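You operate a simulated robot arm through the tools that you are given. There is no shell and no other tool.

You are at the controls of a simulated robot arm. One attempt, no reset.

Task
Start the pump on mix and raise the speed till the flow shows 35 litres a minute.
Fine: display switch on flow before the speed is raised; selector on mix before the start; no trip; leave it running.

The check looks at the end state, three seconds after you hand in, the way a careful person would. Anything else that was tipped, shoved, dropped, spilled or broken makes it a failure.

Robot
A 6-joint arm with a two-finger parallel gripper, fixed in place. Base frame: the origin is at the foot of the arm, x ahead of it, y to its left, z up. Units: mm, rad, N and s.
Its first joint turns from -2.897 to 2.897 rad. Payload 3.91 kg.
Tool frame: the origin (TCP) lies between the finger pads and is the grasp point; the fingertips stand 30 mm ahead of it; z points along the fingers, y is the line along which they close. The gripper opens to 110 mm. The fingers are 20 mm wide and 10 mm thick; the gripper's body (48 by 112 mm) begins 55 mm behind the TCP.
Orientation is told as [roll, pitch, yaw] about the base's x, y, z axes, in that order, counted from this pose: with the fingers straight down and closing along the base's y, the tool's x points along the base's -x, its y along +y and its z along -z.

Tools
- The arm moves only by the tool step_arm. Its argument "increments" is one flat list of numbers, 6 for each row, row after row: the shift along the tool's x, y, z in mm, then the turn, a rotation vector about the tool's x, y, z in rad. In form: [x, y, z, ax, ay, az, x, y, z, ax, ay, az, ...]. A call has 1 to 20 rows; each row is the pose to reach, as a shift and turn from the pose commanded when the call began, along the tool's axes at that moment. "grip" is the closure, from 0 (fully open) to 1 (shut), set as the call begins (left out, the last holds). Rows are played at 5 a second. More than 50 mm and 0.15 rad between two rows, or a gripper value outside its range, and nothing of the call is played. A pose out of reach is approached as far as the arm can. The call stops where the force on the tool passes 40 N (or 10 N more than at its start, if that is more) or the arm is blocked; 0.2 s more then pass. Each finger travels about 108 mm/s and halts on what it meets, pressing with about 29 N; the grip force reading is that of the motor and also rises with nothing between the fingers. The clock runs only during rows and for 0.2 s after the last one: add rows that repeat a pose to give the fingers time. It gives the time, the measured TCP pose, the force on the tool (base axes), the opening and the grip force at its end, in the units of the frame above (readings bear some noise), with the torque about the TCP (base axes, N m) and any sound that the robot's microphone picked up.
- Cameras (640 x 400 px; columns grow to the right, rows downward): "scene" is fixed at [402.3, 649.4, 1547]; the picture's right is [-0.89, -0.45, 0.00], its down [-0.19, 0.38, -0.90] and it looks along [0.40, -0.81, -0.43] (base axes); focal length 343 px, centre (320, 200). "wrist" rides on the gripper at [72, 17, -103] in the tool frame; the picture's right is [-0.23, 0.97, 0.00], its down [-0.76, -0.18, -0.62] and it looks along [-0.61, -0.14, 0.78] (tool axes); focal length 222 px, centre (320, 200). There is no depth. A picture from a camera that has moved, and an enlarged one, comes with that camera's place and axes in the base frame and with its lens.
- camera(camera): a new picture of that camera. No time passes.
- inspect(camera, box): a new picture of the part [left, top, right, bottom] of that camera's present view, enlarged. No time passes.
- hand_in(): hands the job in; it is judged then, once.

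Nothing tells you positions but the pictures and the camera data. Unless the task says otherwise, let go and move clear before handing in.

The tools are called after "Request:" by a JSON object that holds its "method" and its "body". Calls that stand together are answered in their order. step_arm: Moves the arm, as the interface text tells. Its arguments: {"type":"object","properties":{"increments":{"type":"array"},"grip":{"type":"number"}},"required":["increments"]} The other tools are called the same way: camera (camera) takes a picture; inspect (camera, box) takes an enlarged picture of a part of a camera's view; hand_in () hands the job in.

At the start:

```text
time_s: 0.0
tool_pos: [720.9, 15.5, 1199.5]
tool_rot: [0.0, -0.001, 0.001]
wrist_force: [-1.1, 4.1, 6.8]
ft_torque: [-0.64, -0.57, 0.2]
finger_gap: 110.1
finger_force: 0.1
```

scene: 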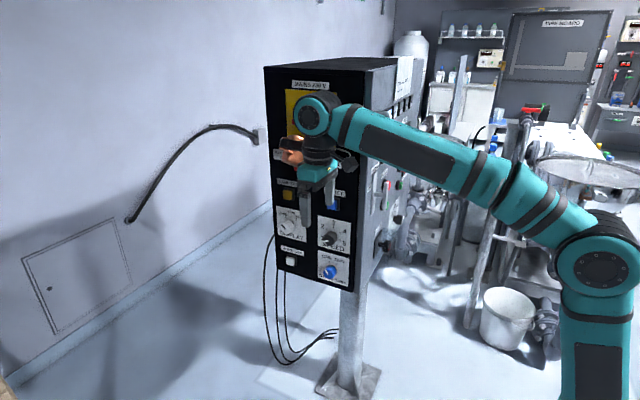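
wrist: 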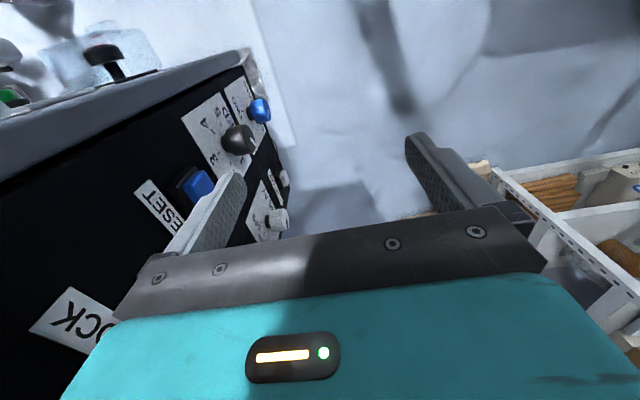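

I see a black control box on a post, with its main panel facing the scene camera and more controls on its right side. I'll look closer before moving.

Request:
{"method": "inspect", "body": {"camera": "scene", "box": [255, 60, 415, 160]}}

Request:
{"method": "inspect", "body": {"camera": "scene", "box": [260, 170, 372, 300]}}

Request:
{"method": "inspect", "body": {"camera": "wrist", "box": [0, 20, 320, 220]}}

```text
4.00 times, centred on (335, 110) of scene
camera zoom: at [402.3, 649.4, 1547.0], right [-0.89, -0.45, 0.0], down [-0.19, 0.38, -0.9], along [0.4, -0.81, -0.43], focal length 1373 px, centre (260, 560)
```

zoom: 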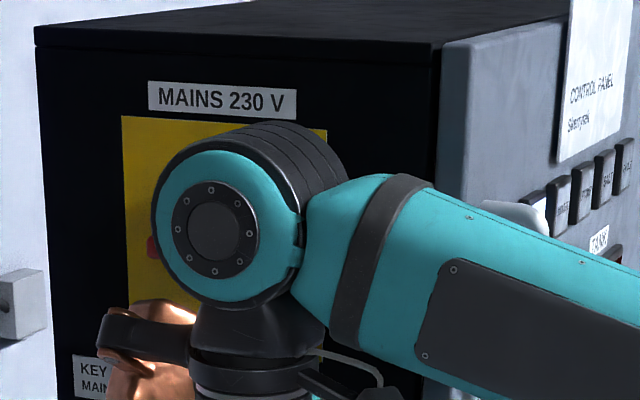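

```text
3.08 times, centred on (316, 235) of scene
camera zoom: at [402.3, 649.4, 1547.0], right [-0.89, -0.45, 0.0], down [-0.19, 0.38, -0.9], along [0.4, -0.81, -0.43], focal length 1056 px, centre (332, 92)
```

zoom: 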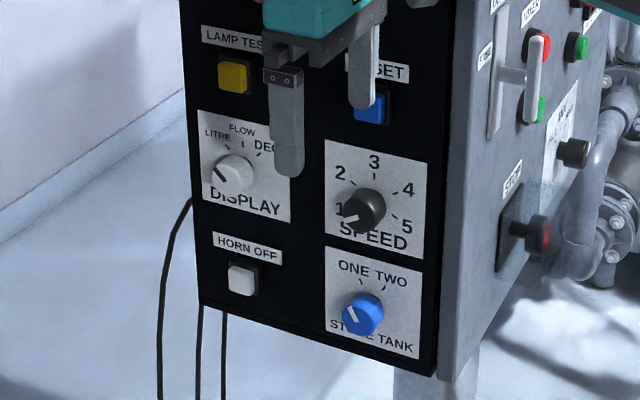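

```text
2.00 times, centred on (160, 120) of wrist
camera zoom: at [647.6, 30.4, 1303.4], right [0.23, 0.97, 0.0], down [0.76, -0.18, 0.62], along [0.61, -0.14, -0.78], focal length 444 px, centre (640, 360)
```

zoom: 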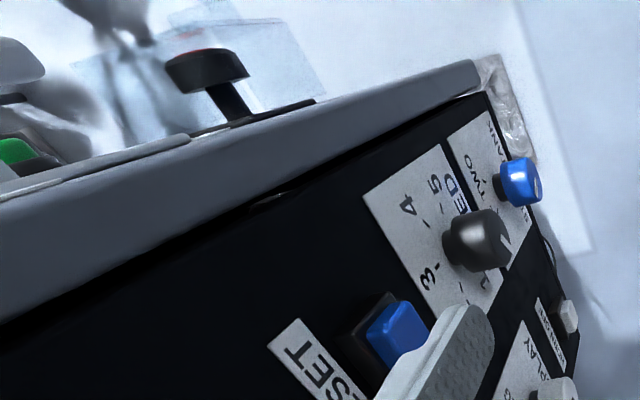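

The box has a black face (mains, key, display, speed, reset) toward the camera, and a grey face toward the robot. I'll zoom in on the grey face and the rest of the scene.

Request:
{"method": "inspect", "body": {"camera": "scene", "box": [360, 50, 440, 130]}}

Request:
{"method": "inspect", "body": {"camera": "scene", "box": [345, 160, 425, 270]}}

Request:
{"method": "inspect", "body": {"camera": "wrist", "box": [0, 20, 160, 120]}}

Request:
{"method": "inspect", "body": {"camera": "scene", "box": [260, 60, 380, 220]}}

Request:
{"method": "inspect", "body": {"camera": "scene", "box": [400, 0, 640, 200]}}

```text
5.00 times, centred on (400, 90) of scene
camera zoom: at [402.3, 649.4, 1547.0], right [-0.89, -0.45, 0.0], down [-0.19, 0.38, -0.9], along [0.4, -0.81, -0.43], focal length 1717 px, centre (-80, 750)
```

zoom: 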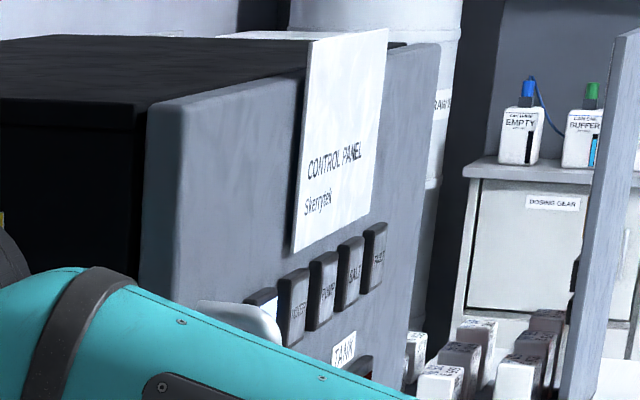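

```text
3.64 times, centred on (385, 215) of scene
camera zoom: at [402.3, 649.4, 1547.0], right [-0.89, -0.45, 0.0], down [-0.19, 0.38, -0.9], along [0.4, -0.81, -0.43], focal length 1248 px, centre (84, 146)
```

zoom: 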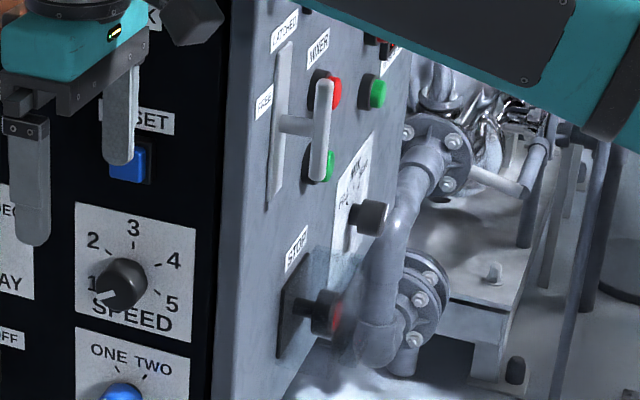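

```text
4.00 times, centred on (80, 70) of wrist
camera zoom: at [647.6, 30.4, 1303.4], right [0.23, 0.97, 0.0], down [0.76, -0.18, 0.62], along [0.61, -0.14, -0.78], focal length 888 px, centre (1280, 720)
```

zoom: 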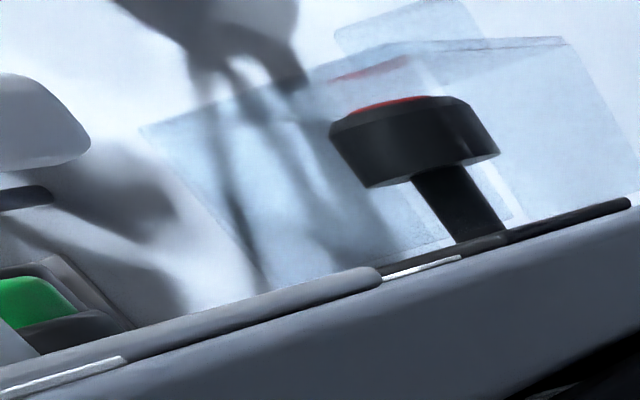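

```text
2.50 times, centred on (320, 140) of scene
camera zoom: at [402.3, 649.4, 1547.0], right [-0.89, -0.45, 0.0], down [-0.19, 0.38, -0.9], along [0.4, -0.81, -0.43], focal length 858 px, centre (320, 350)
```

zoom: 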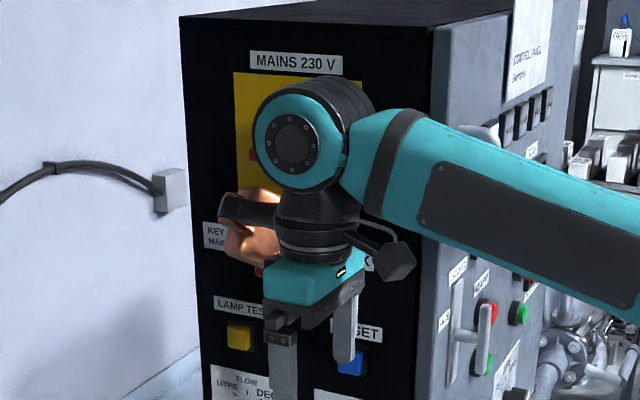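

```text
2.00 times, centred on (520, 100) of scene
camera zoom: at [402.3, 649.4, 1547.0], right [-0.89, -0.45, 0.0], down [-0.19, 0.38, -0.9], along [0.4, -0.81, -0.43], focal length 687 px, centre (-80, 400)
```

zoom: 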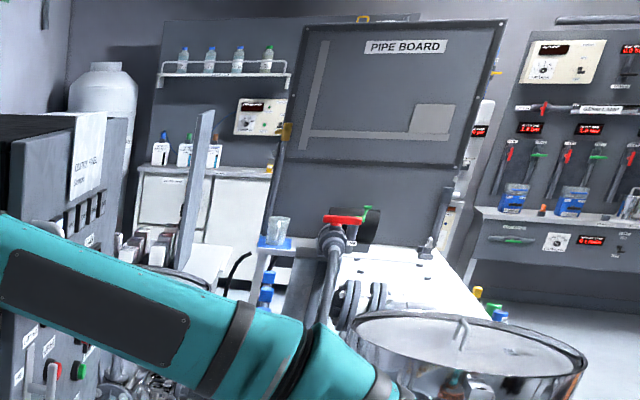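

The grey front panel faces the robot at about x≈670, spanning roughly y −130…−730 and z 840…1470. The black side face is near y≈−130. I'll back the arm away and pitch the wrist up so I can look at the front panel.

Request:
{"method": "step_arm", "body": {"increments": [30, 0, 0, 0, 0, 0, 60, 0, 0, 0, 0, 0, 90, 0, 0, 0, 0, 0, 120, 0, 0, 0, -0.1, 0, 150, 0, 0, 0, -0.2, 0, 180, 0, 0, 0, -0.3, 0, 210, 0, 0, 0, -0.4, 0, 240, 0, 0, 0, -0.5, 0, 270, 0, 0, 0, -0.6, 0, 300, 0, 0, 0, -0.7, 0], "grip": 0}}

Request:
{"method": "camera", "body": {"camera": "scene"}}

Request:
{"method": "camera", "body": {"camera": "wrist"}}

```text
time_s: 2.2
tool_pos: [421.3, 13.4, 1198.0]
tool_rot: [-0.002, -0.705, 0.002]
wrist_force: [0.9, 0.4, -0.3]
ft_torque: [0.03, 0.02, 0.01]
finger_gap: 109.9
finger_force: 0.0
```

```text
taken
```

scene: 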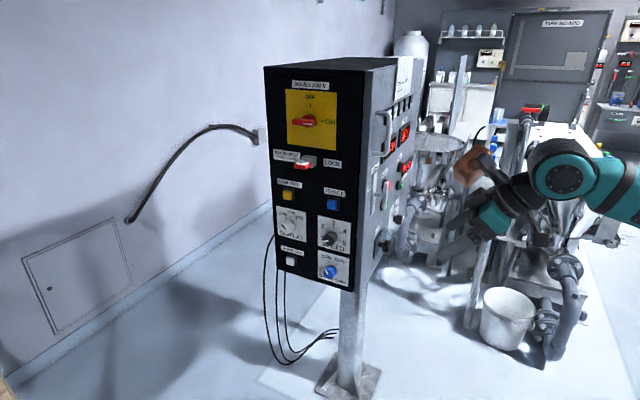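

```text
taken
camera wrist: at [298.5, 29.5, 1231.1], right [0.17, 0.97, 0.15], down [0.18, -0.18, 0.97], along [0.97, -0.14, -0.21], focal length 222 px, centre (320, 200)
```

wrist: 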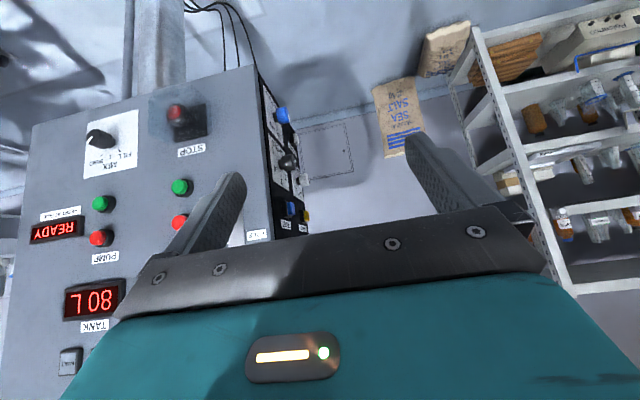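

Now the black face is fully in view and the front panel shows READY, 80 L and a MIX/FILL selector. I'll zoom in on all of them.

Request:
{"method": "inspect", "body": {"camera": "scene", "box": [262, 65, 372, 175]}}

Request:
{"method": "inspect", "body": {"camera": "scene", "box": [265, 170, 365, 295]}}

Request:
{"method": "inspect", "body": {"camera": "scene", "box": [355, 60, 435, 160]}}

Request:
{"method": "inspect", "body": {"camera": "scene", "box": [355, 140, 435, 260]}}

Request:
{"method": "inspect", "body": {"camera": "wrist", "box": [0, 90, 250, 250]}}

Request:
{"method": "inspect", "body": {"camera": "wrist", "box": [0, 200, 160, 400]}}

```text
3.64 times, centred on (317, 120) of scene
camera zoom: at [402.3, 649.4, 1547.0], right [-0.89, -0.45, 0.0], down [-0.19, 0.38, -0.9], along [0.4, -0.81, -0.43], focal length 1248 px, centre (331, 491)
```

zoom: 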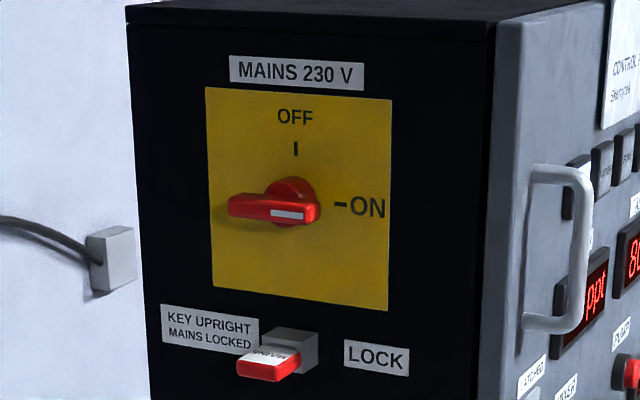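

```text
3.20 times, centred on (315, 232) of scene
camera zoom: at [402.3, 649.4, 1547.0], right [-0.89, -0.45, 0.0], down [-0.19, 0.38, -0.9], along [0.4, -0.81, -0.43], focal length 1099 px, centre (336, 96)
```

zoom: 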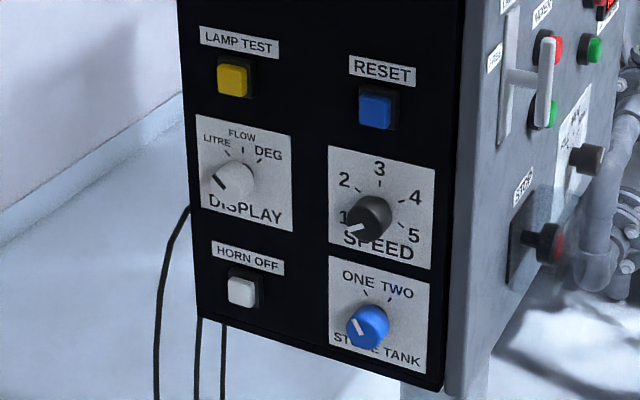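

```text
4.00 times, centred on (395, 110) of scene
camera zoom: at [402.3, 649.4, 1547.0], right [-0.89, -0.45, 0.0], down [-0.19, 0.38, -0.9], along [0.4, -0.81, -0.43], focal length 1373 px, centre (20, 560)
```

zoom: 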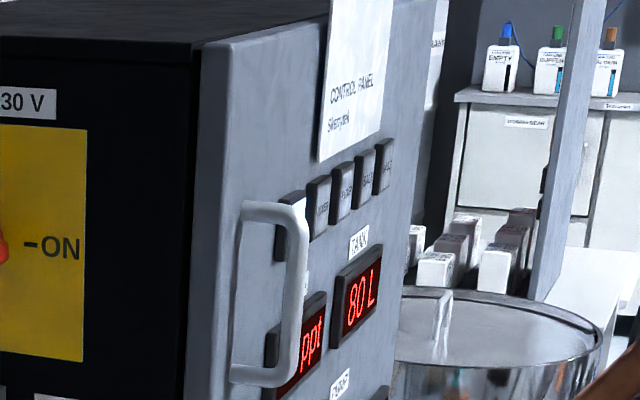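

```text
3.33 times, centred on (395, 200) of scene
camera zoom: at [402.3, 649.4, 1547.0], right [-0.89, -0.45, 0.0], down [-0.19, 0.38, -0.9], along [0.4, -0.81, -0.43], focal length 1144 px, centre (70, 200)
```

zoom: 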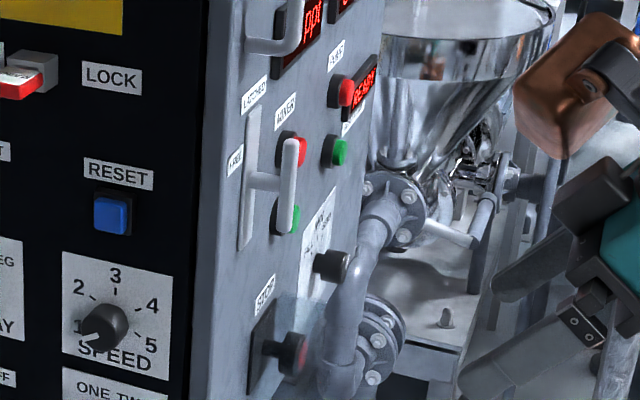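

```text
2.50 times, centred on (125, 170) of wrist
camera zoom: at [298.5, 29.5, 1231.1], right [0.17, 0.97, 0.15], down [0.18, -0.18, 0.97], along [0.97, -0.14, -0.21], focal length 555 px, centre (808, 275)
```

zoom: 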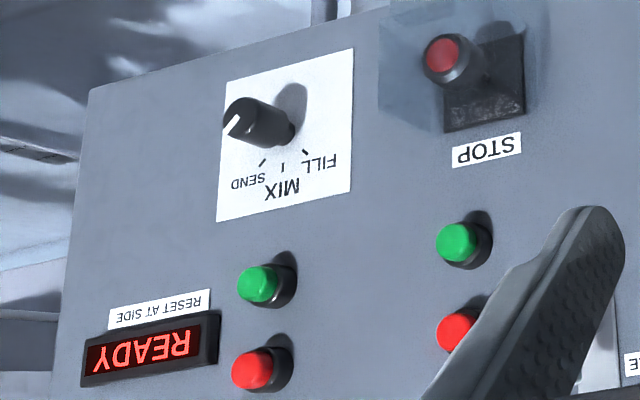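

```text
2.00 times, centred on (80, 300) of wrist
camera zoom: at [298.5, 29.5, 1231.1], right [0.17, 0.97, 0.15], down [0.18, -0.18, 0.97], along [0.97, -0.14, -0.21], focal length 444 px, centre (800, 0)
```

zoom: 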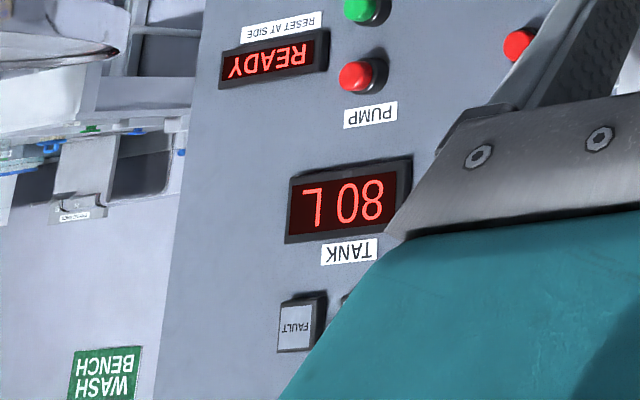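

Mains is ON, the key is not upright, the state display says READY and the tank display shows 80 L. The DISPLAY switch points to LITRE and the speed is at minimum. The FILL/MIX/SEND selector looks to be on SEND. I'll move the wrist in front of the panel to measure and read it properly.

Request:
{"method": "step_arm", "body": {"increments": [5.29, -43.89, 2.79, 0, -0.0222, 0, 10.58, -87.78, 5.58, 0, -0.0444, 0, 15.87, -131.67, 8.37, 0, -0.0667, 0, 21.16, -175.56, 11.16, 0, -0.0889, 0, 26.44, -219.44, 13.94, 0, -0.111, 0, 31.73, -263.33, 16.73, 0, -0.133, 0, 37.0, -307.2, 19.5, 0, -0.1556, 0, 42.3, -351.1, 22.3, 0, -0.178, 0, 47.6, -395, 25.1, 0, -0.2, 0]}}

Request:
{"method": "camera", "body": {"camera": "scene"}}

Request:
{"method": "camera", "body": {"camera": "wrist"}}

```text
time_s: 4.2
tool_pos: [401.0, -379.5, 1149.9]
tool_rot: [-0.004, -0.902, 0.005]
wrist_force: [-0.8, 0.5, -0.1]
ft_torque: [0.0, 0.0, -0.05]
finger_gap: 110.0
finger_force: 0.1
```

```text
taken
```

scene: 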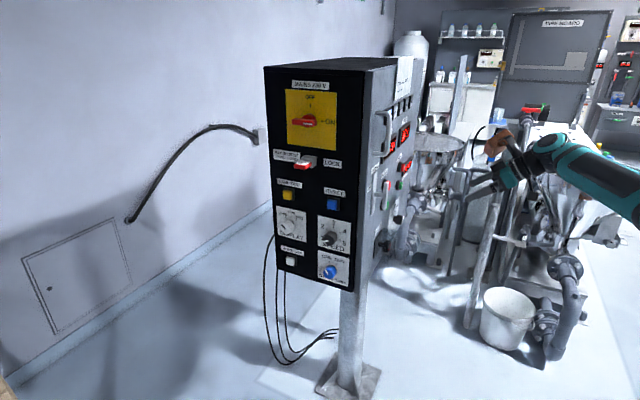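

```text
taken
camera wrist: at [273.6, -365.4, 1157.9], right [0.14, 0.97, 0.18], down [-0.02, -0.18, 0.98], along [0.99, -0.14, -0.01], focal length 222 px, centre (320, 200)
```

wrist: 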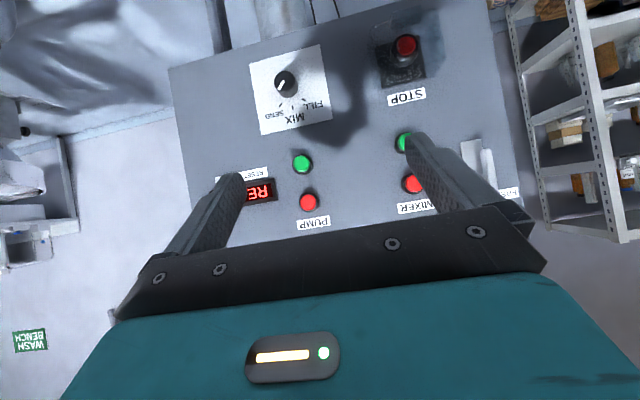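

Request:
{"method": "inspect", "body": {"camera": "wrist", "box": [200, 30, 360, 240]}}

Request:
{"method": "inspect", "body": {"camera": "wrist", "box": [250, 50, 330, 130]}}

Request:
{"method": "inspect", "body": {"camera": "wrist", "box": [160, 0, 540, 240]}}

```text
1.90 times, centred on (280, 135) of wrist
camera zoom: at [273.6, -365.4, 1157.9], right [0.14, 0.97, 0.18], down [-0.02, -0.18, 0.98], along [0.99, -0.14, -0.01], focal length 423 px, centre (396, 324)
```

zoom: 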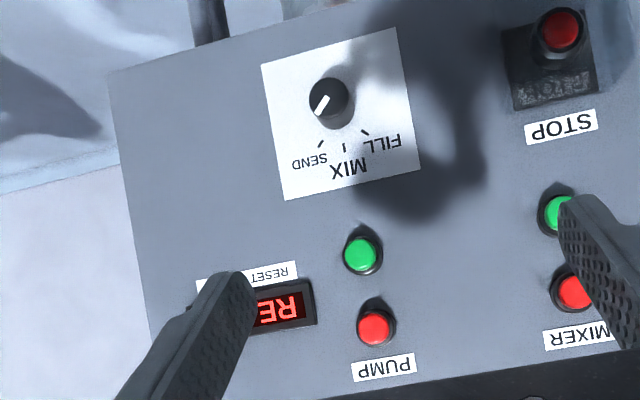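

```text
5.00 times, centred on (290, 90) of wrist
camera zoom: at [273.6, -365.4, 1157.9], right [0.14, 0.97, 0.18], down [-0.02, -0.18, 0.98], along [0.99, -0.14, -0.01], focal length 1111 px, centre (470, 750)
```

zoom: 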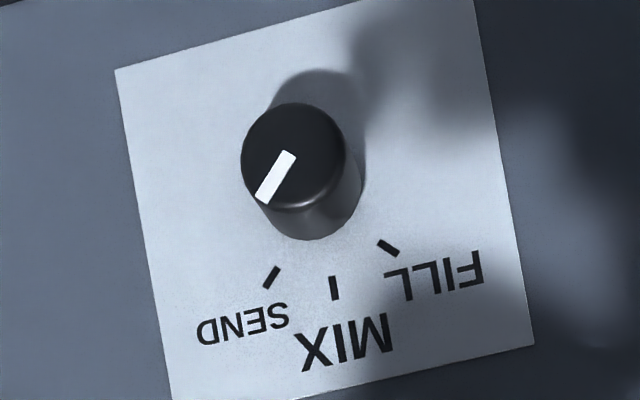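

```text
1.67 times, centred on (350, 120) of wrist
camera zoom: at [273.6, -365.4, 1157.9], right [0.14, 0.97, 0.18], down [-0.02, -0.18, 0.98], along [0.99, -0.14, -0.01], focal length 370 px, centre (270, 333)
```

zoom: 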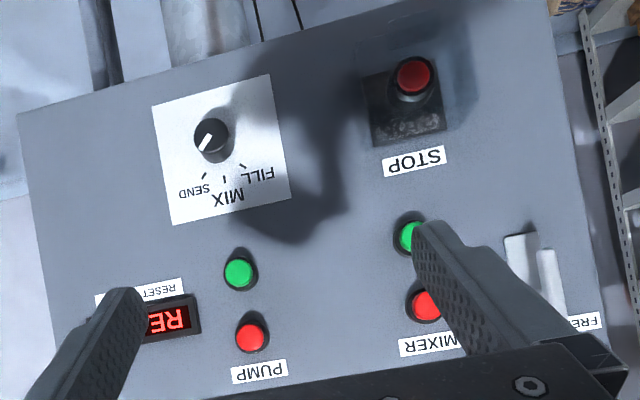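

Selector reads SEND, so it needs a 45° counter-clockwise turn to MIX. I triangulate its cap at about (626, −437, 954), and the pump's green START at about (638, −436, 1088). I'll bring the tool level, pointing at the panel, in front of the selector.

Request:
{"method": "step_arm", "body": {"increments": [10, -7.2, 26.9, 0, -0.0836, 0, 20, -14.4, 53.7, 0, -0.167, 0, 30, -21.6, 80.6, 0, -0.251, 0, 40, -28.8, 107.5, 0, -0.334, 0, 50, -35.9, 134.3, 0, -0.418, 0, 60, -43.1, 161.2, 0, -0.502, 0, 70, -50.3, 188, 0, -0.585, 0, 80, -57.5, 214.9, 0, -0.669, 0], "grip": 0.4}}

Request:
{"method": "camera", "body": {"camera": "scene"}}

Request:
{"method": "camera", "body": {"camera": "wrist"}}

```text
time_s: 6.0
tool_pos: [519.4, -437.9, 953.1]
tool_rot: [-2.095, -1.567, 2.092]
wrist_force: [0.2, 0.8, -0.1]
ft_torque: [0.0, 0.01, -0.04]
finger_gap: 66.2
finger_force: 0.0
```

```text
taken
```

scene: 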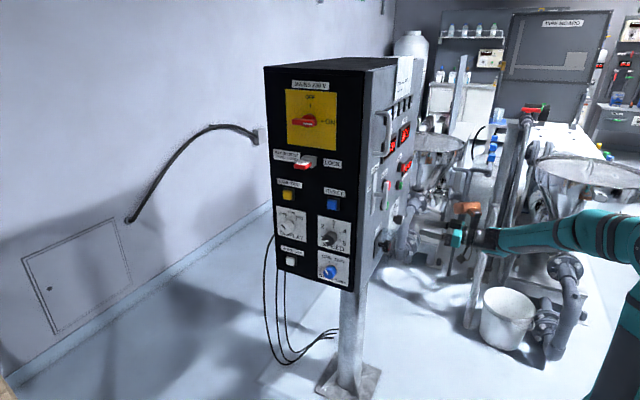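

```text
taken
camera wrist: at [414.5, -423.4, 881.8], right [0.0, 0.97, 0.22], down [-0.62, -0.17, 0.76], along [0.78, -0.14, 0.61], focal length 222 px, centre (320, 200)
```

wrist: 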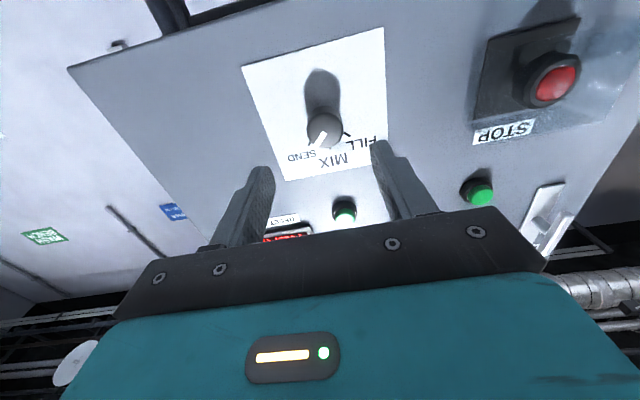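

Request:
{"method": "inspect", "body": {"camera": "wrist", "box": [230, 20, 430, 220]}}

Request:
{"method": "inspect", "body": {"camera": "scene", "box": [370, 180, 490, 280]}}

```text
2.00 times, centred on (330, 120) of wrist
camera zoom: at [414.5, -423.4, 881.8], right [0.0, 0.97, 0.22], down [-0.62, -0.17, 0.76], along [0.78, -0.14, 0.61], focal length 444 px, centre (300, 360)
```

zoom: 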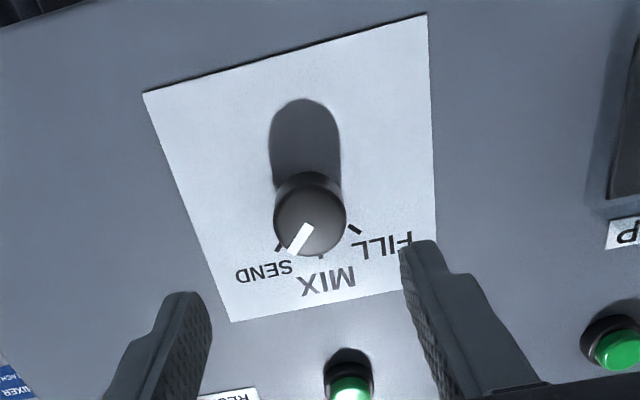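

```text
4.00 times, centred on (430, 230) of scene
camera zoom: at [402.3, 649.4, 1547.0], right [-0.89, -0.45, 0.0], down [-0.19, 0.38, -0.9], along [0.4, -0.81, -0.43], focal length 1373 px, centre (-120, 80)
```

zoom: 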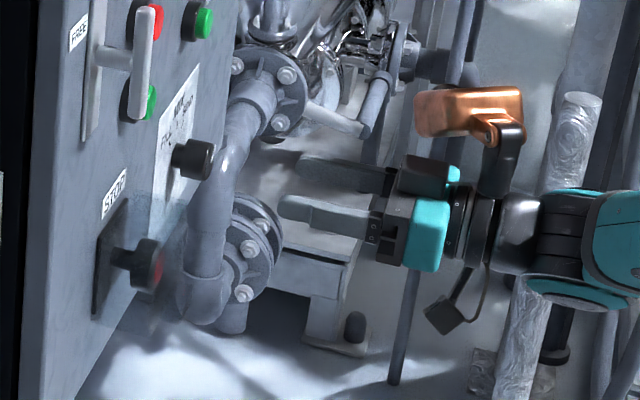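

The selector knob axis sits at about y=−436.5, z=960, with its cap at x≈617 and the panel at x≈647. I'll align and go part of the way in, then check.

Request:
{"method": "step_arm", "body": {"increments": [-7, 1.4, 0, 0, 0, 0, -7, 1.4, 25, 0, 0, 0, -7, 1.4, 50, 0, 0, 0]}}

Request:
{"method": "inspect", "body": {"camera": "wrist", "box": [230, 20, 430, 220]}}

Request:
{"method": "inspect", "body": {"camera": "scene", "box": [370, 180, 490, 280]}}

```text
time_s: 6.8
tool_pos: [570.1, -436.0, 961.6]
tool_rot: [-1.428, -1.569, 1.428]
wrist_force: [-0.4, 0.1, 0.1]
ft_torque: [0.05, 0.01, -0.02]
finger_gap: 66.3
finger_force: 0.0
```

```text
2.00 times, centred on (330, 120) of wrist
camera zoom: at [465.7, -422.3, 888.7], right [0.0, 0.97, 0.23], down [-0.62, -0.18, 0.76], along [0.78, -0.14, 0.61], focal length 444 px, centre (300, 360)
```

zoom: 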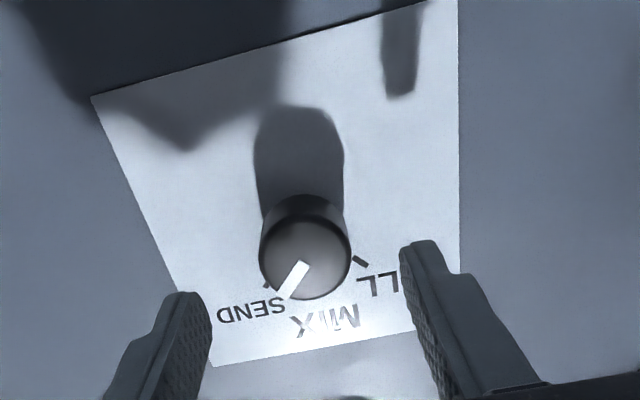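

```text
4.00 times, centred on (430, 230) of scene
camera zoom: at [402.3, 649.4, 1547.0], right [-0.89, -0.45, 0.0], down [-0.19, 0.38, -0.9], along [0.4, -0.81, -0.43], focal length 1373 px, centre (-120, 80)
```

zoom: 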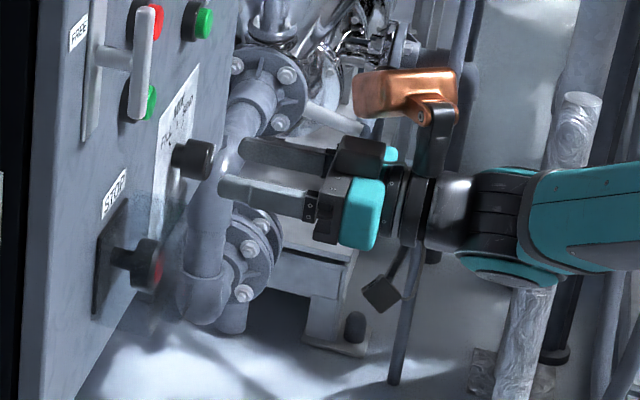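

The knob is centred between the fingers. I'll advance about 35 mm and then close on it.

Request:
{"method": "step_arm", "body": {"increments": [0, 1, 12, 0, 0, 0, 0, 1, 24, 0, 0, 0, 0, 1, 35, 0, 0, 0]}}

Request:
{"method": "inspect", "body": {"camera": "wrist", "box": [230, 40, 430, 240]}}

Request:
{"method": "inspect", "body": {"camera": "scene", "box": [370, 180, 490, 280]}}

```text
time_s: 7.6
tool_pos: [605.1, -436.0, 961.8]
tool_rot: [-1.188, -1.569, 1.19]
wrist_force: [-1.0, 0.6, -0.6]
ft_torque: [0.01, -0.01, 0.04]
finger_gap: 66.0
finger_force: 0.1
```

```text
2.00 times, centred on (330, 140) of wrist
camera zoom: at [500.9, -421.3, 889.0], right [0.0, 0.97, 0.23], down [-0.62, -0.18, 0.76], along [0.78, -0.14, 0.61], focal length 444 px, centre (300, 320)
```

zoom: 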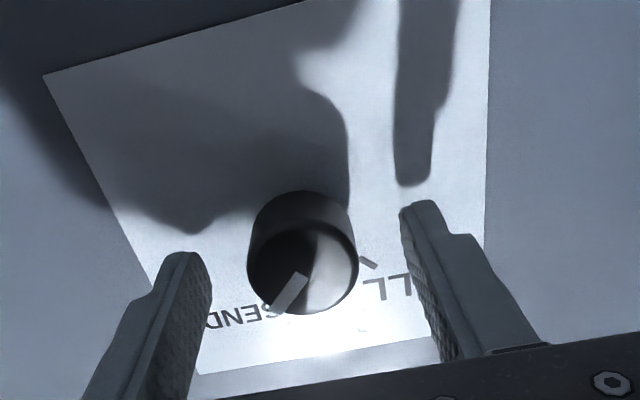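

```text
4.00 times, centred on (430, 230) of scene
camera zoom: at [402.3, 649.4, 1547.0], right [-0.89, -0.45, 0.0], down [-0.19, 0.38, -0.9], along [0.4, -0.81, -0.43], focal length 1373 px, centre (-120, 80)
```

zoom: 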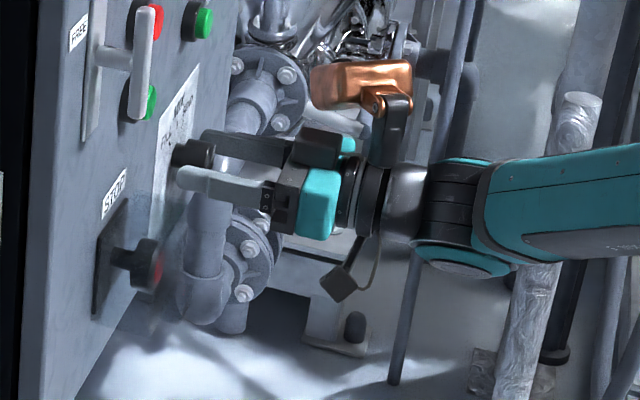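

The knob cap lies about 17 mm ahead of the TCP, between the fingers. I'll go 4 mm deeper and close on it.

Request:
{"method": "step_arm", "body": {"increments": [0, 0.8, 4, 0, 0, 0]}}

Request:
{"method": "step_arm", "body": {"increments": [0, 0, 0, 0, 0, 0, 0, 0, 0, 0, 0, 0, 0, 0, 0, 0, 0, 0], "grip": 1}}

Request:
{"method": "inspect", "body": {"camera": "wrist", "box": [230, 40, 430, 240]}}

```text
time_s: 8.0
tool_pos: [608.4, -435.3, 960.9]
tool_rot: [-1.291, -1.569, 1.292]
wrist_force: [-0.1, -1.5, -0.7]
ft_torque: [-0.01, -0.01, 0.01]
finger_gap: 66.2
finger_force: 0.0
```

```text
time_s: 8.8
tool_pos: [609.2, -434.5, 961.3]
tool_rot: [-1.303, -1.568, 1.305]
wrist_force: [1.9, 1.1, 0.8]
ft_torque: [0.01, -0.07, 0.04]
finger_gap: 34.1
finger_force: 45.0
```

```text
2.00 times, centred on (330, 140) of wrist
camera zoom: at [504.9, -420.2, 889.0], right [0.0, 0.97, 0.23], down [-0.62, -0.18, 0.76], along [0.78, -0.14, 0.61], focal length 444 px, centre (300, 320)
```

zoom: 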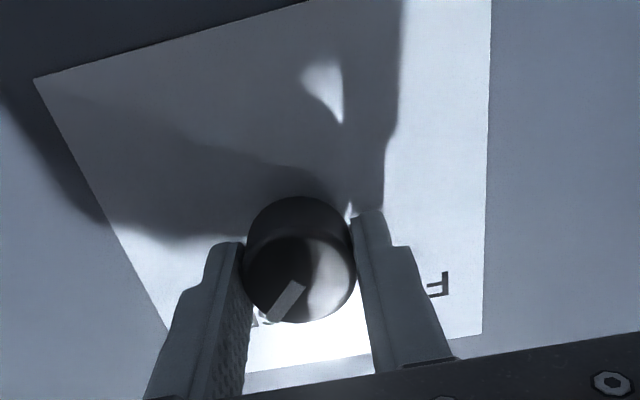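

Grip is firm, with a 34 mm gap. I'll rotate 45° counter-clockwise, seen from the front, from SEND to MIX.

Request:
{"method": "step_arm", "body": {"increments": [0, 0, 0, 0, 0, -0.1, 0, 0, 0, 0, 0, -0.2, 0, 0, 0, 0, 0, -0.3, 0, 0, 0, 0, 0, -0.4, 0, 0, 0, 0, 0, -0.5, 0, 0, 0, 0, 0, -0.6, 0, 0, 0, 0, 0, -0.7, 0, 0, 0, 0, 0, -0.785]}}

Request:
{"method": "inspect", "body": {"camera": "wrist", "box": [230, 40, 430, 240]}}

Request:
{"method": "inspect", "body": {"camera": "scene", "box": [350, 60, 490, 280]}}

```text
time_s: 10.6
tool_pos: [608.4, -435.4, 961.5]
tool_rot: [-1.546, -0.826, 1.562]
wrist_force: [2.3, 10.0, -9.1]
ft_torque: [0.03, -0.51, 0.98]
finger_gap: 34.4
finger_force: 44.6
out of reach, approached as far as the arm can: row 8
stopped in row 8: the force on the tool passed its limit at 66 N (the readings are from after the stop); the commanded pose is now the measured one
```

```text
2.00 times, centred on (330, 140) of wrist
camera zoom: at [503.8, -474.1, 898.7], right [-0.02, 0.87, -0.49], down [-0.62, 0.38, 0.69], along [0.79, 0.31, 0.53], focal length 444 px, centre (300, 320)
```

zoom: 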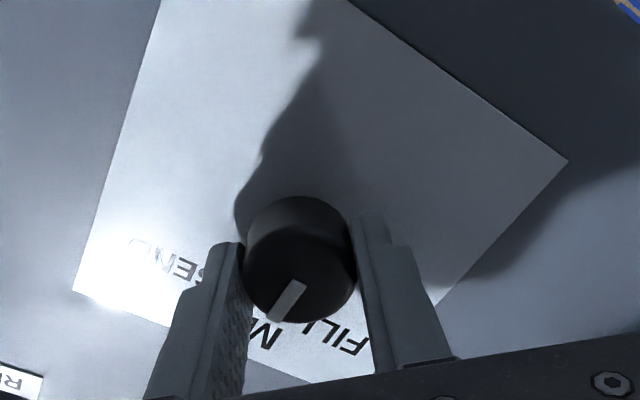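

```text
1.82 times, centred on (420, 170) of scene
camera zoom: at [402.3, 649.4, 1547.0], right [-0.89, -0.45, 0.0], down [-0.19, 0.38, -0.9], along [0.4, -0.81, -0.43], focal length 624 px, centre (138, 254)
```

zoom: 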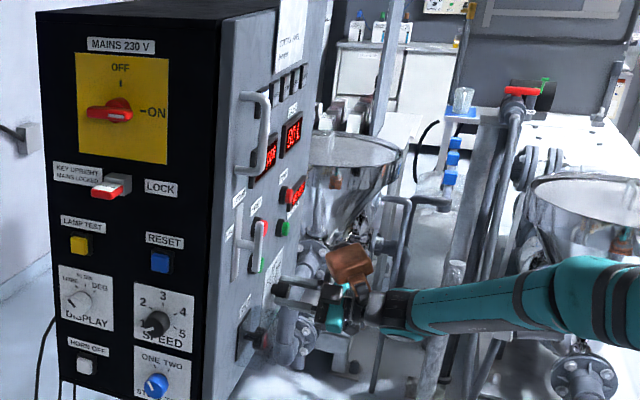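

The wrist reached its joint limit right at the end of the turn, and the knob now appears to point at MIX. I'll release, back off straight and check.

Request:
{"method": "step_arm", "body": {"increments": [0, 0, 0, 0, 0, 0, 0, 0, 0, 0, 0, 0], "grip": 0.4}}

Request:
{"method": "step_arm", "body": {"increments": [0, 0, -20, 0, 0, 0, 0, 0, -45, 0, 0, 0, 0, 0, -70, 0, 0, 0]}}

Request:
{"method": "camera", "body": {"camera": "wrist"}}

Request:
{"method": "inspect", "body": {"camera": "wrist", "box": [230, 20, 430, 220]}}

Request:
{"method": "inspect", "body": {"camera": "scene", "box": [350, 60, 450, 220]}}

```text
time_s: 11.2
tool_pos: [607.6, -435.7, 962.6]
tool_rot: [-1.55, -0.826, 1.561]
wrist_force: [0.3, 0.1, -0.3]
ft_torque: [-0.01, -0.01, -0.01]
finger_gap: 66.1
finger_force: 0.0
```

```text
time_s: 12.0
tool_pos: [538.8, -435.5, 963.0]
tool_rot: [-1.549, -0.825, 1.561]
wrist_force: [0.2, -0.2, 0.6]
ft_torque: [0.04, -0.01, -0.01]
finger_gap: 66.1
finger_force: 0.1
```

```text
taken
camera wrist: at [433.2, -475.3, 900.2], right [-0.01, 0.87, -0.49], down [-0.62, 0.38, 0.69], along [0.79, 0.31, 0.53], focal length 222 px, centre (320, 200)
```

wrist: 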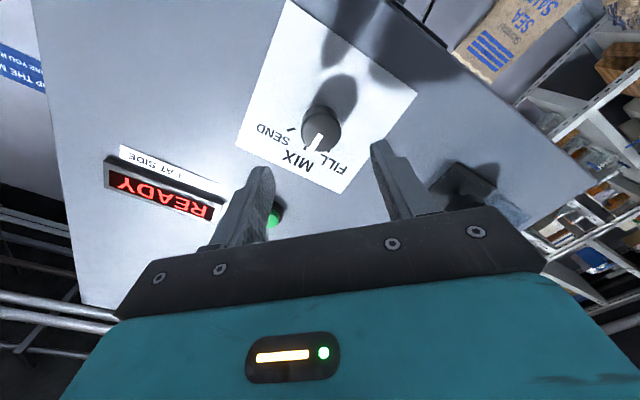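

```text
2.00 times, centred on (330, 120) of wrist
camera zoom: at [433.2, -475.3, 900.2], right [-0.01, 0.87, -0.49], down [-0.62, 0.38, 0.69], along [0.79, 0.31, 0.53], focal length 444 px, centre (300, 360)
```

zoom: 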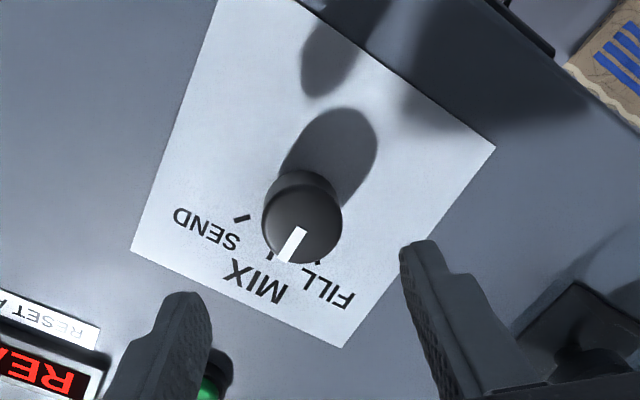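

```text
2.50 times, centred on (400, 140) of scene
camera zoom: at [402.3, 649.4, 1547.0], right [-0.89, -0.45, 0.0], down [-0.19, 0.38, -0.9], along [0.4, -0.81, -0.43], focal length 858 px, centre (120, 350)
```

zoom: 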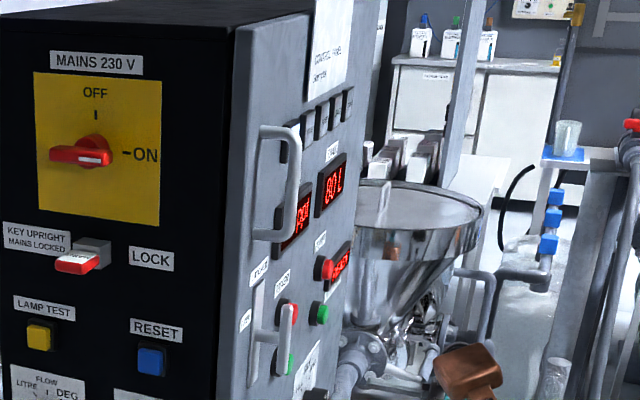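

Pointer is on MIX and the panel still says READY. Next I'll turn the wrist back level, shut the fingers and line up with the green PUMP start button.

Request:
{"method": "step_arm", "body": {"increments": [0, 0, -5, 0, 0, 0.124, 0, 0, -10, 0, 0, 0.248, 0, 0, -15, 0, 0, 0.372, 0, 0, -20, 0, 0, 0.496, 0, 0, -25, 0, 0, 0.62, 0, 0, -30, 0, 0, 0.745], "grip": 1}}

Request:
{"method": "step_arm", "body": {"increments": [-30, 0, 0, 0, 0, 0, -60, 0, 0, 0, 0, 0, -90, 0, 0, 0, 0, 0, -125, 0, 0, 0, 0, 0]}}

Request:
{"method": "camera", "body": {"camera": "wrist"}}

Request:
{"method": "inspect", "body": {"camera": "scene", "box": [350, 120, 490, 240]}}

```text
time_s: 13.4
tool_pos: [507.4, -436.2, 963.1]
tool_rot: [0.058, -1.555, -0.051]
wrist_force: [-0.3, -0.2, -0.3]
ft_torque: [0.01, 0.01, -0.03]
finger_gap: 0.1
finger_force: 29.2
```

```text
time_s: 14.4
tool_pos: [509.5, -436.1, 1087.2]
tool_rot: [-0.014, -1.555, 0.018]
wrist_force: [0.2, 0.5, -1.1]
ft_torque: [-0.01, -0.03, 0.03]
finger_gap: 0.1
finger_force: 28.3
```

```text
taken
camera wrist: at [403.6, -421.2, 1018.1], right [0.0, 0.97, 0.23], down [-0.61, -0.18, 0.77], along [0.79, -0.14, 0.59], focal length 222 px, centre (320, 200)
```

wrist: 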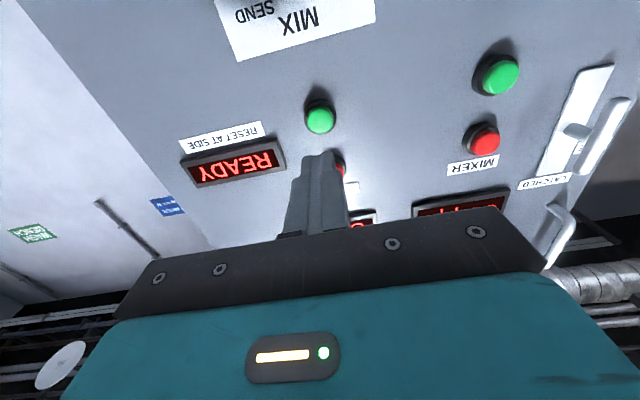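

```text
3.33 times, centred on (420, 180) of scene
camera zoom: at [402.3, 649.4, 1547.0], right [-0.89, -0.45, 0.0], down [-0.19, 0.38, -0.9], along [0.4, -0.81, -0.43], focal length 1144 px, centre (-13, 267)
```

zoom: 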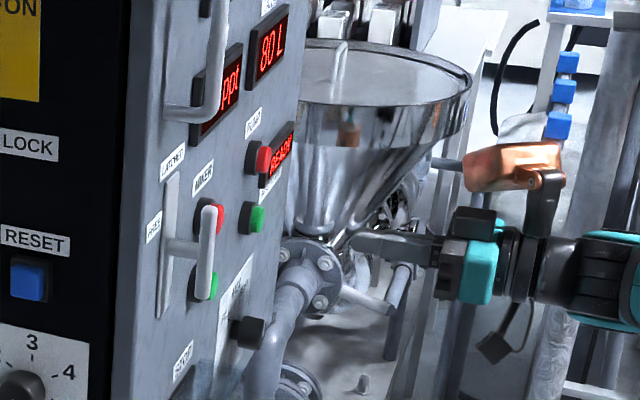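

The green start button is dead ahead of the closed fingertips, and the tool pitch is 0.9° low. I'll correct the pitch and come up close to the button.

Request:
{"method": "step_arm", "body": {"increments": [-1, 0, 25, 0, -0.008, 0, -2, 0, 50, 0, -0.015, 0, -2, 0, 75, 0, -0.015, 0]}}

Request:
{"method": "inspect", "body": {"camera": "wrist", "box": [230, 60, 430, 220]}}

Request:
{"method": "inspect", "body": {"camera": "scene", "box": [350, 120, 490, 240]}}

```text
time_s: 15.2
tool_pos: [585.0, -435.2, 1089.9]
tool_rot: [-1.631, -1.569, 1.641]
wrist_force: [-0.6, -0.1, 0.1]
ft_torque: [-0.01, -0.01, -0.01]
finger_gap: 0.0
finger_force: 29.3
```

```text
2.50 times, centred on (330, 140) of wrist
camera zoom: at [480.4, -420.9, 1017.9], right [-0.01, 0.97, 0.23], down [-0.62, -0.18, 0.76], along [0.78, -0.14, 0.61], focal length 555 px, centre (295, 350)
```

zoom: 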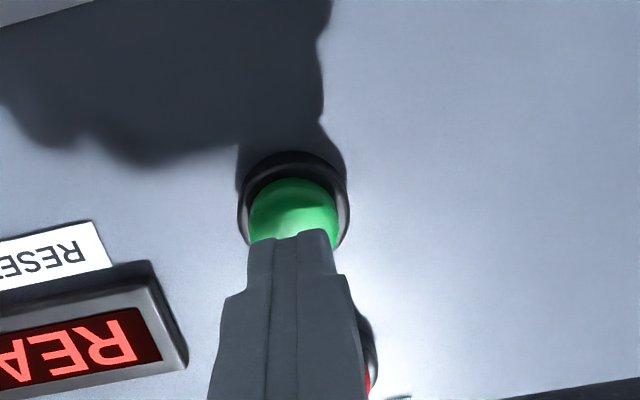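

```text
3.33 times, centred on (420, 180) of scene
camera zoom: at [402.3, 649.4, 1547.0], right [-0.89, -0.45, 0.0], down [-0.19, 0.38, -0.9], along [0.4, -0.81, -0.43], focal length 1144 px, centre (-13, 267)
```

zoom: 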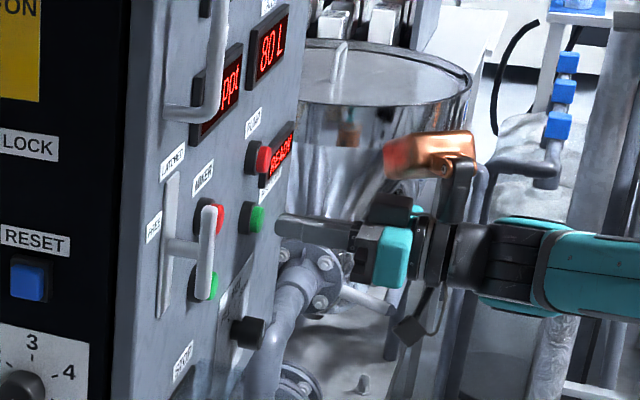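

The fingertips are aligned with the green cap, about 20–25 mm ahead. I'll press slowly, keeping an eye on force and listening for a click.

Request:
{"method": "step_arm", "body": {"increments": [0, 0, 8, 0, 0, 0, 0, 0, 16, 0, 0, 0, 0, 0, 20, 0, 0, 0, 0, 0, 23, 0, 0, 0]}}

Request:
{"method": "inspect", "body": {"camera": "wrist", "box": [180, 60, 430, 220]}}

```text
time_s: 16.2
tool_pos: [606.8, -434.4, 1089.7]
tool_rot: [-1.716, -1.572, 1.724]
wrist_force: [-9.3, 2.2, -1.4]
ft_torque: [0.01, 0.01, 0.07]
finger_gap: 0.0
finger_force: 29.0
heard: click
```

```text
2.50 times, centred on (305, 140) of wrist
camera zoom: at [502.7, -421.0, 1017.7], right [-0.01, 0.97, 0.23], down [-0.62, -0.18, 0.76], along [0.78, -0.14, 0.61], focal length 555 px, centre (358, 350)
```

zoom: 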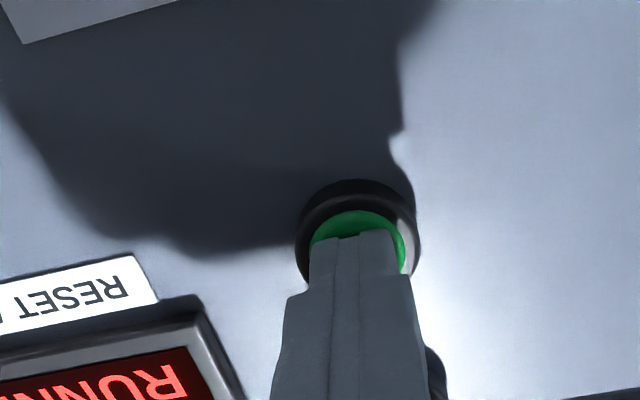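

Heard a click and the display reads RUNNING, so the pump started on MIX at minimum speed. I'll back off and carry the arm round toward the black side face.

Request:
{"method": "step_arm", "body": {"increments": [0, 0, -25, 0, 0, 0, 0, 0, -50, 0, 0, 0, 0, 0, -75, 0, 0, 0, 0, 0, -100, 0, 0, 0]}}

Request:
{"method": "camera", "body": {"camera": "wrist"}}

Request:
{"method": "inspect", "body": {"camera": "scene", "box": [350, 60, 450, 220]}}

```text
time_s: 17.2
tool_pos: [507.2, -435.6, 1089.2]
tool_rot: [-0.764, -1.571, 0.773]
wrist_force: [0.1, -0.3, -0.5]
ft_torque: [0.01, 0.02, 0.0]
finger_gap: 0.0
finger_force: 29.4
```

```text
taken
camera wrist: at [403.4, -421.4, 1016.7], right [-0.01, 0.97, 0.23], down [-0.62, -0.18, 0.76], along [0.78, -0.14, 0.61], focal length 222 px, centre (320, 200)
```

wrist: 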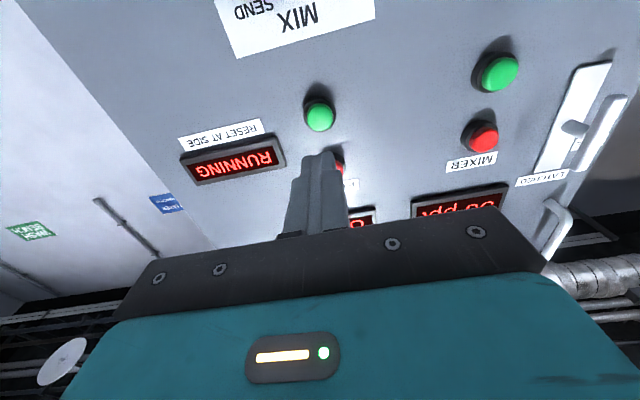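

```text
2.50 times, centred on (400, 140) of scene
camera zoom: at [402.3, 649.4, 1547.0], right [-0.89, -0.45, 0.0], down [-0.19, 0.38, -0.9], along [0.4, -0.81, -0.43], focal length 858 px, centre (120, 350)
```

zoom: 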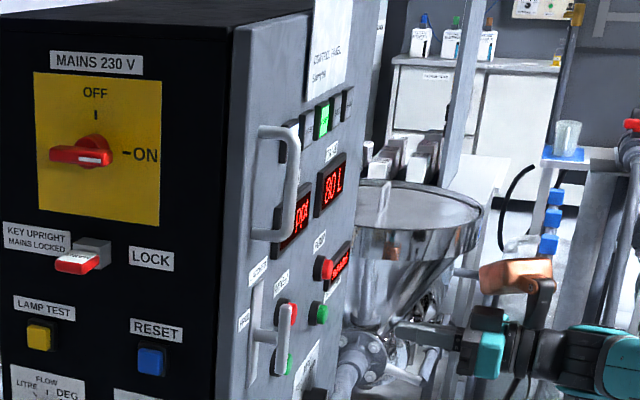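

The pump lamp is green and the display shows RUNNING. Now I'll carry the arm across to the left (+y), staying well clear of the panel.

Request:
{"method": "step_arm", "body": {"increments": [0, 45, -10, 0, 0, 0, 0, 90, -20, 0, 0, 0, 0, 135, -30, 0, 0, 0, 0, 180, -40, 0, 0, 0, 0, 225, -50, 0, 0, 0, 0, 270, -60, 0, 0, 0, 0, 315, -60, 0, 0, 0, 0, 360, -60, 0, 0, 0, 0, 405, -60, 0, 0, 0, 0, 450, -60, 0, 0, 0, 0, 495, -60, 0, 0, 0, 0, 540, -60, 0, 0, 0]}}

Request:
{"method": "camera", "body": {"camera": "scene"}}

Request:
{"method": "camera", "body": {"camera": "wrist"}}

```text
time_s: 19.8
tool_pos: [445.1, -0.4, 1085.9]
tool_rot: [-0.229, -1.567, 0.243]
wrist_force: [0.7, -0.1, -0.1]
ft_torque: [-0.03, 0.02, 0.02]
finger_gap: 0.0
finger_force: 28.8
out of reach, approached as far as the arm can: row 10, 11, 12
```

```text
taken
```

scene: 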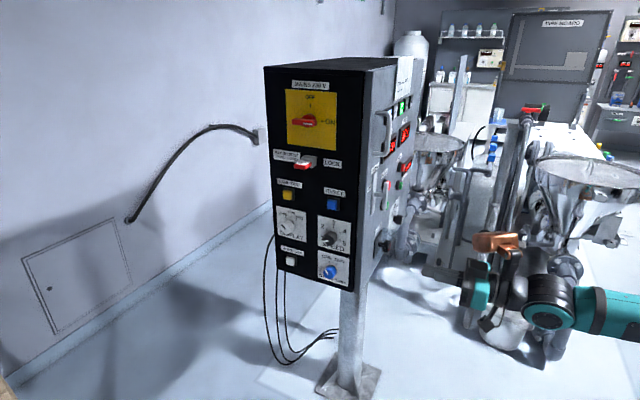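

```text
taken
camera wrist: at [340.7, 13.0, 1015.0], right [-0.01, 0.97, 0.23], down [-0.62, -0.19, 0.76], along [0.79, -0.13, 0.6], focal length 222 px, centre (320, 200)
```

wrist: 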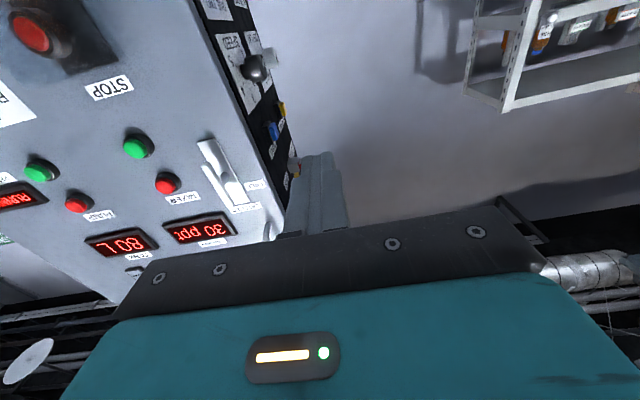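

The reach ended near y≈0 in this wrist orientation. I'll move forward along x, clear of the box, before turning the tool toward the side face.

Request:
{"method": "step_arm", "body": {"increments": [0, 0, 20, 0, 0, 0, 0, 0, 40, 0, 0, 0, 0, 0, 60, 0, 0, 0, 0, 0, 80, 0, 0, 0]}}

```text
time_s: 20.8
tool_pos: [526.0, -10.0, 1086.7]
tool_rot: [-0.796, -1.569, 0.809]
wrist_force: [0.3, -0.2, -1.3]
ft_torque: [0.02, -0.05, 0.0]
finger_gap: 0.1
finger_force: 28.6
out of reach, approached as far as the arm can: row 2, 3, 4
```

The same side limit shows up again, possibly a wrist-roll limit. I'll test by rolling the tool the other way here in free space.

Request:
{"method": "step_arm", "body": {"increments": [0, 0, 0, 0, 0, 0.12, 0, 0, 0, 0, 0, 0.24, 0, 0, 0, 0, 0, 0.36, 0, 0, 0, 0, 0, 0.48]}}

Request:
{"method": "camera", "body": {"camera": "scene"}}

```text
time_s: 21.8
tool_pos: [524.6, -10.9, 1087.0]
tool_rot: [1.566, -1.09, -1.556]
wrist_force: [0.7, 0.5, 0.9]
ft_torque: [-0.02, 0.0, -0.02]
finger_gap: 0.1
finger_force: 29.4
```

```text
taken
```

scene: 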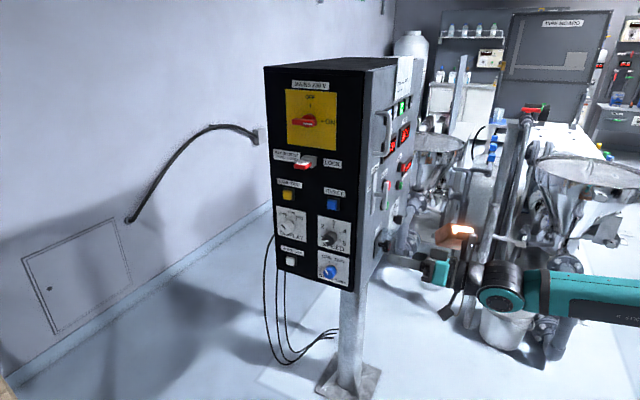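

That roll is reachable. Next I'll test whether moving further in +y is possible with this roll.

Request:
{"method": "step_arm", "body": {"increments": [13.9, 26.6, 0, 0, 0, 0, 27.7, 53.2, 0, 0, 0, 0]}}

```text
time_s: 22.4
tool_pos: [520.9, 0.9, 1093.5]
tool_rot: [1.559, -1.091, -1.528]
wrist_force: [-1.1, 0.1, -0.4]
ft_torque: [0.0, 0.01, 0.02]
finger_gap: 0.1
finger_force: 29.2
out of reach, approached as far as the arm can: row 1, 2
```

Moving +y with the tool level is limited, probably by a wrist singularity. Instead I'll go back to the tool-down posture, where rolling sideways toward the black face should be natural. First I undo the roll.

Request:
{"method": "step_arm", "body": {"increments": [-7, -13.3, -10, 0, 0, -0.12, -13.9, -26.6, -20, 0, 0, -0.24, -20.8, -39.9, -30, 0, 0, -0.36, -27.7, -53.2, -40, 0, 0, -0.48]}}

Request:
{"method": "step_arm", "body": {"increments": [0, 0, 0, 0, 0.12, 0, 0, 0, 0, 0, 0.24, 0, 0, 0, 0, 0, 0.36, 0, 0, 0, 0, 0, 0.48, 0, 0, 0, 0, 0, 0.6, 0, 0, 0, 0, 0, 0.72, 0]}}

Request:
{"method": "camera", "body": {"camera": "scene"}}

```text
time_s: 23.4
tool_pos: [485.2, -10.7, 1085.7]
tool_rot: [-1.039, -1.569, 1.047]
wrist_force: [-0.1, 0.1, -0.1]
ft_torque: [0.01, 0.02, 0.02]
finger_gap: 0.0
finger_force: 29.1
out of reach, approached as far as the arm can: row 1, 2, 3
```

```text
time_s: 24.8
tool_pos: [484.4, -10.9, 1086.5]
tool_rot: [-0.002, -0.849, 0.006]
wrist_force: [-0.8, -0.4, 1.1]
ft_torque: [0.05, 0.0, -0.02]
finger_gap: 0.2
finger_force: 28.7
out of reach, approached as far as the arm can: row 2, 3, 4
```

```text
taken
```

scene: 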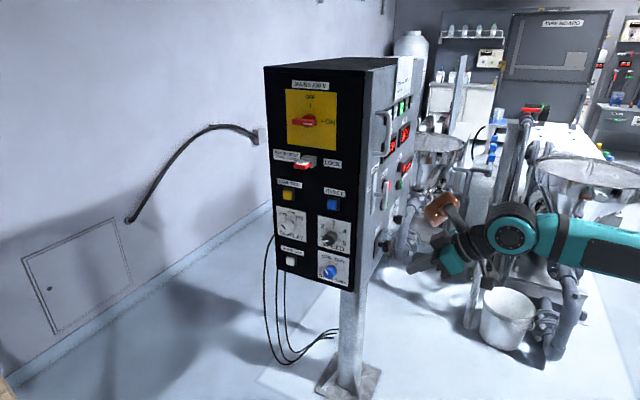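

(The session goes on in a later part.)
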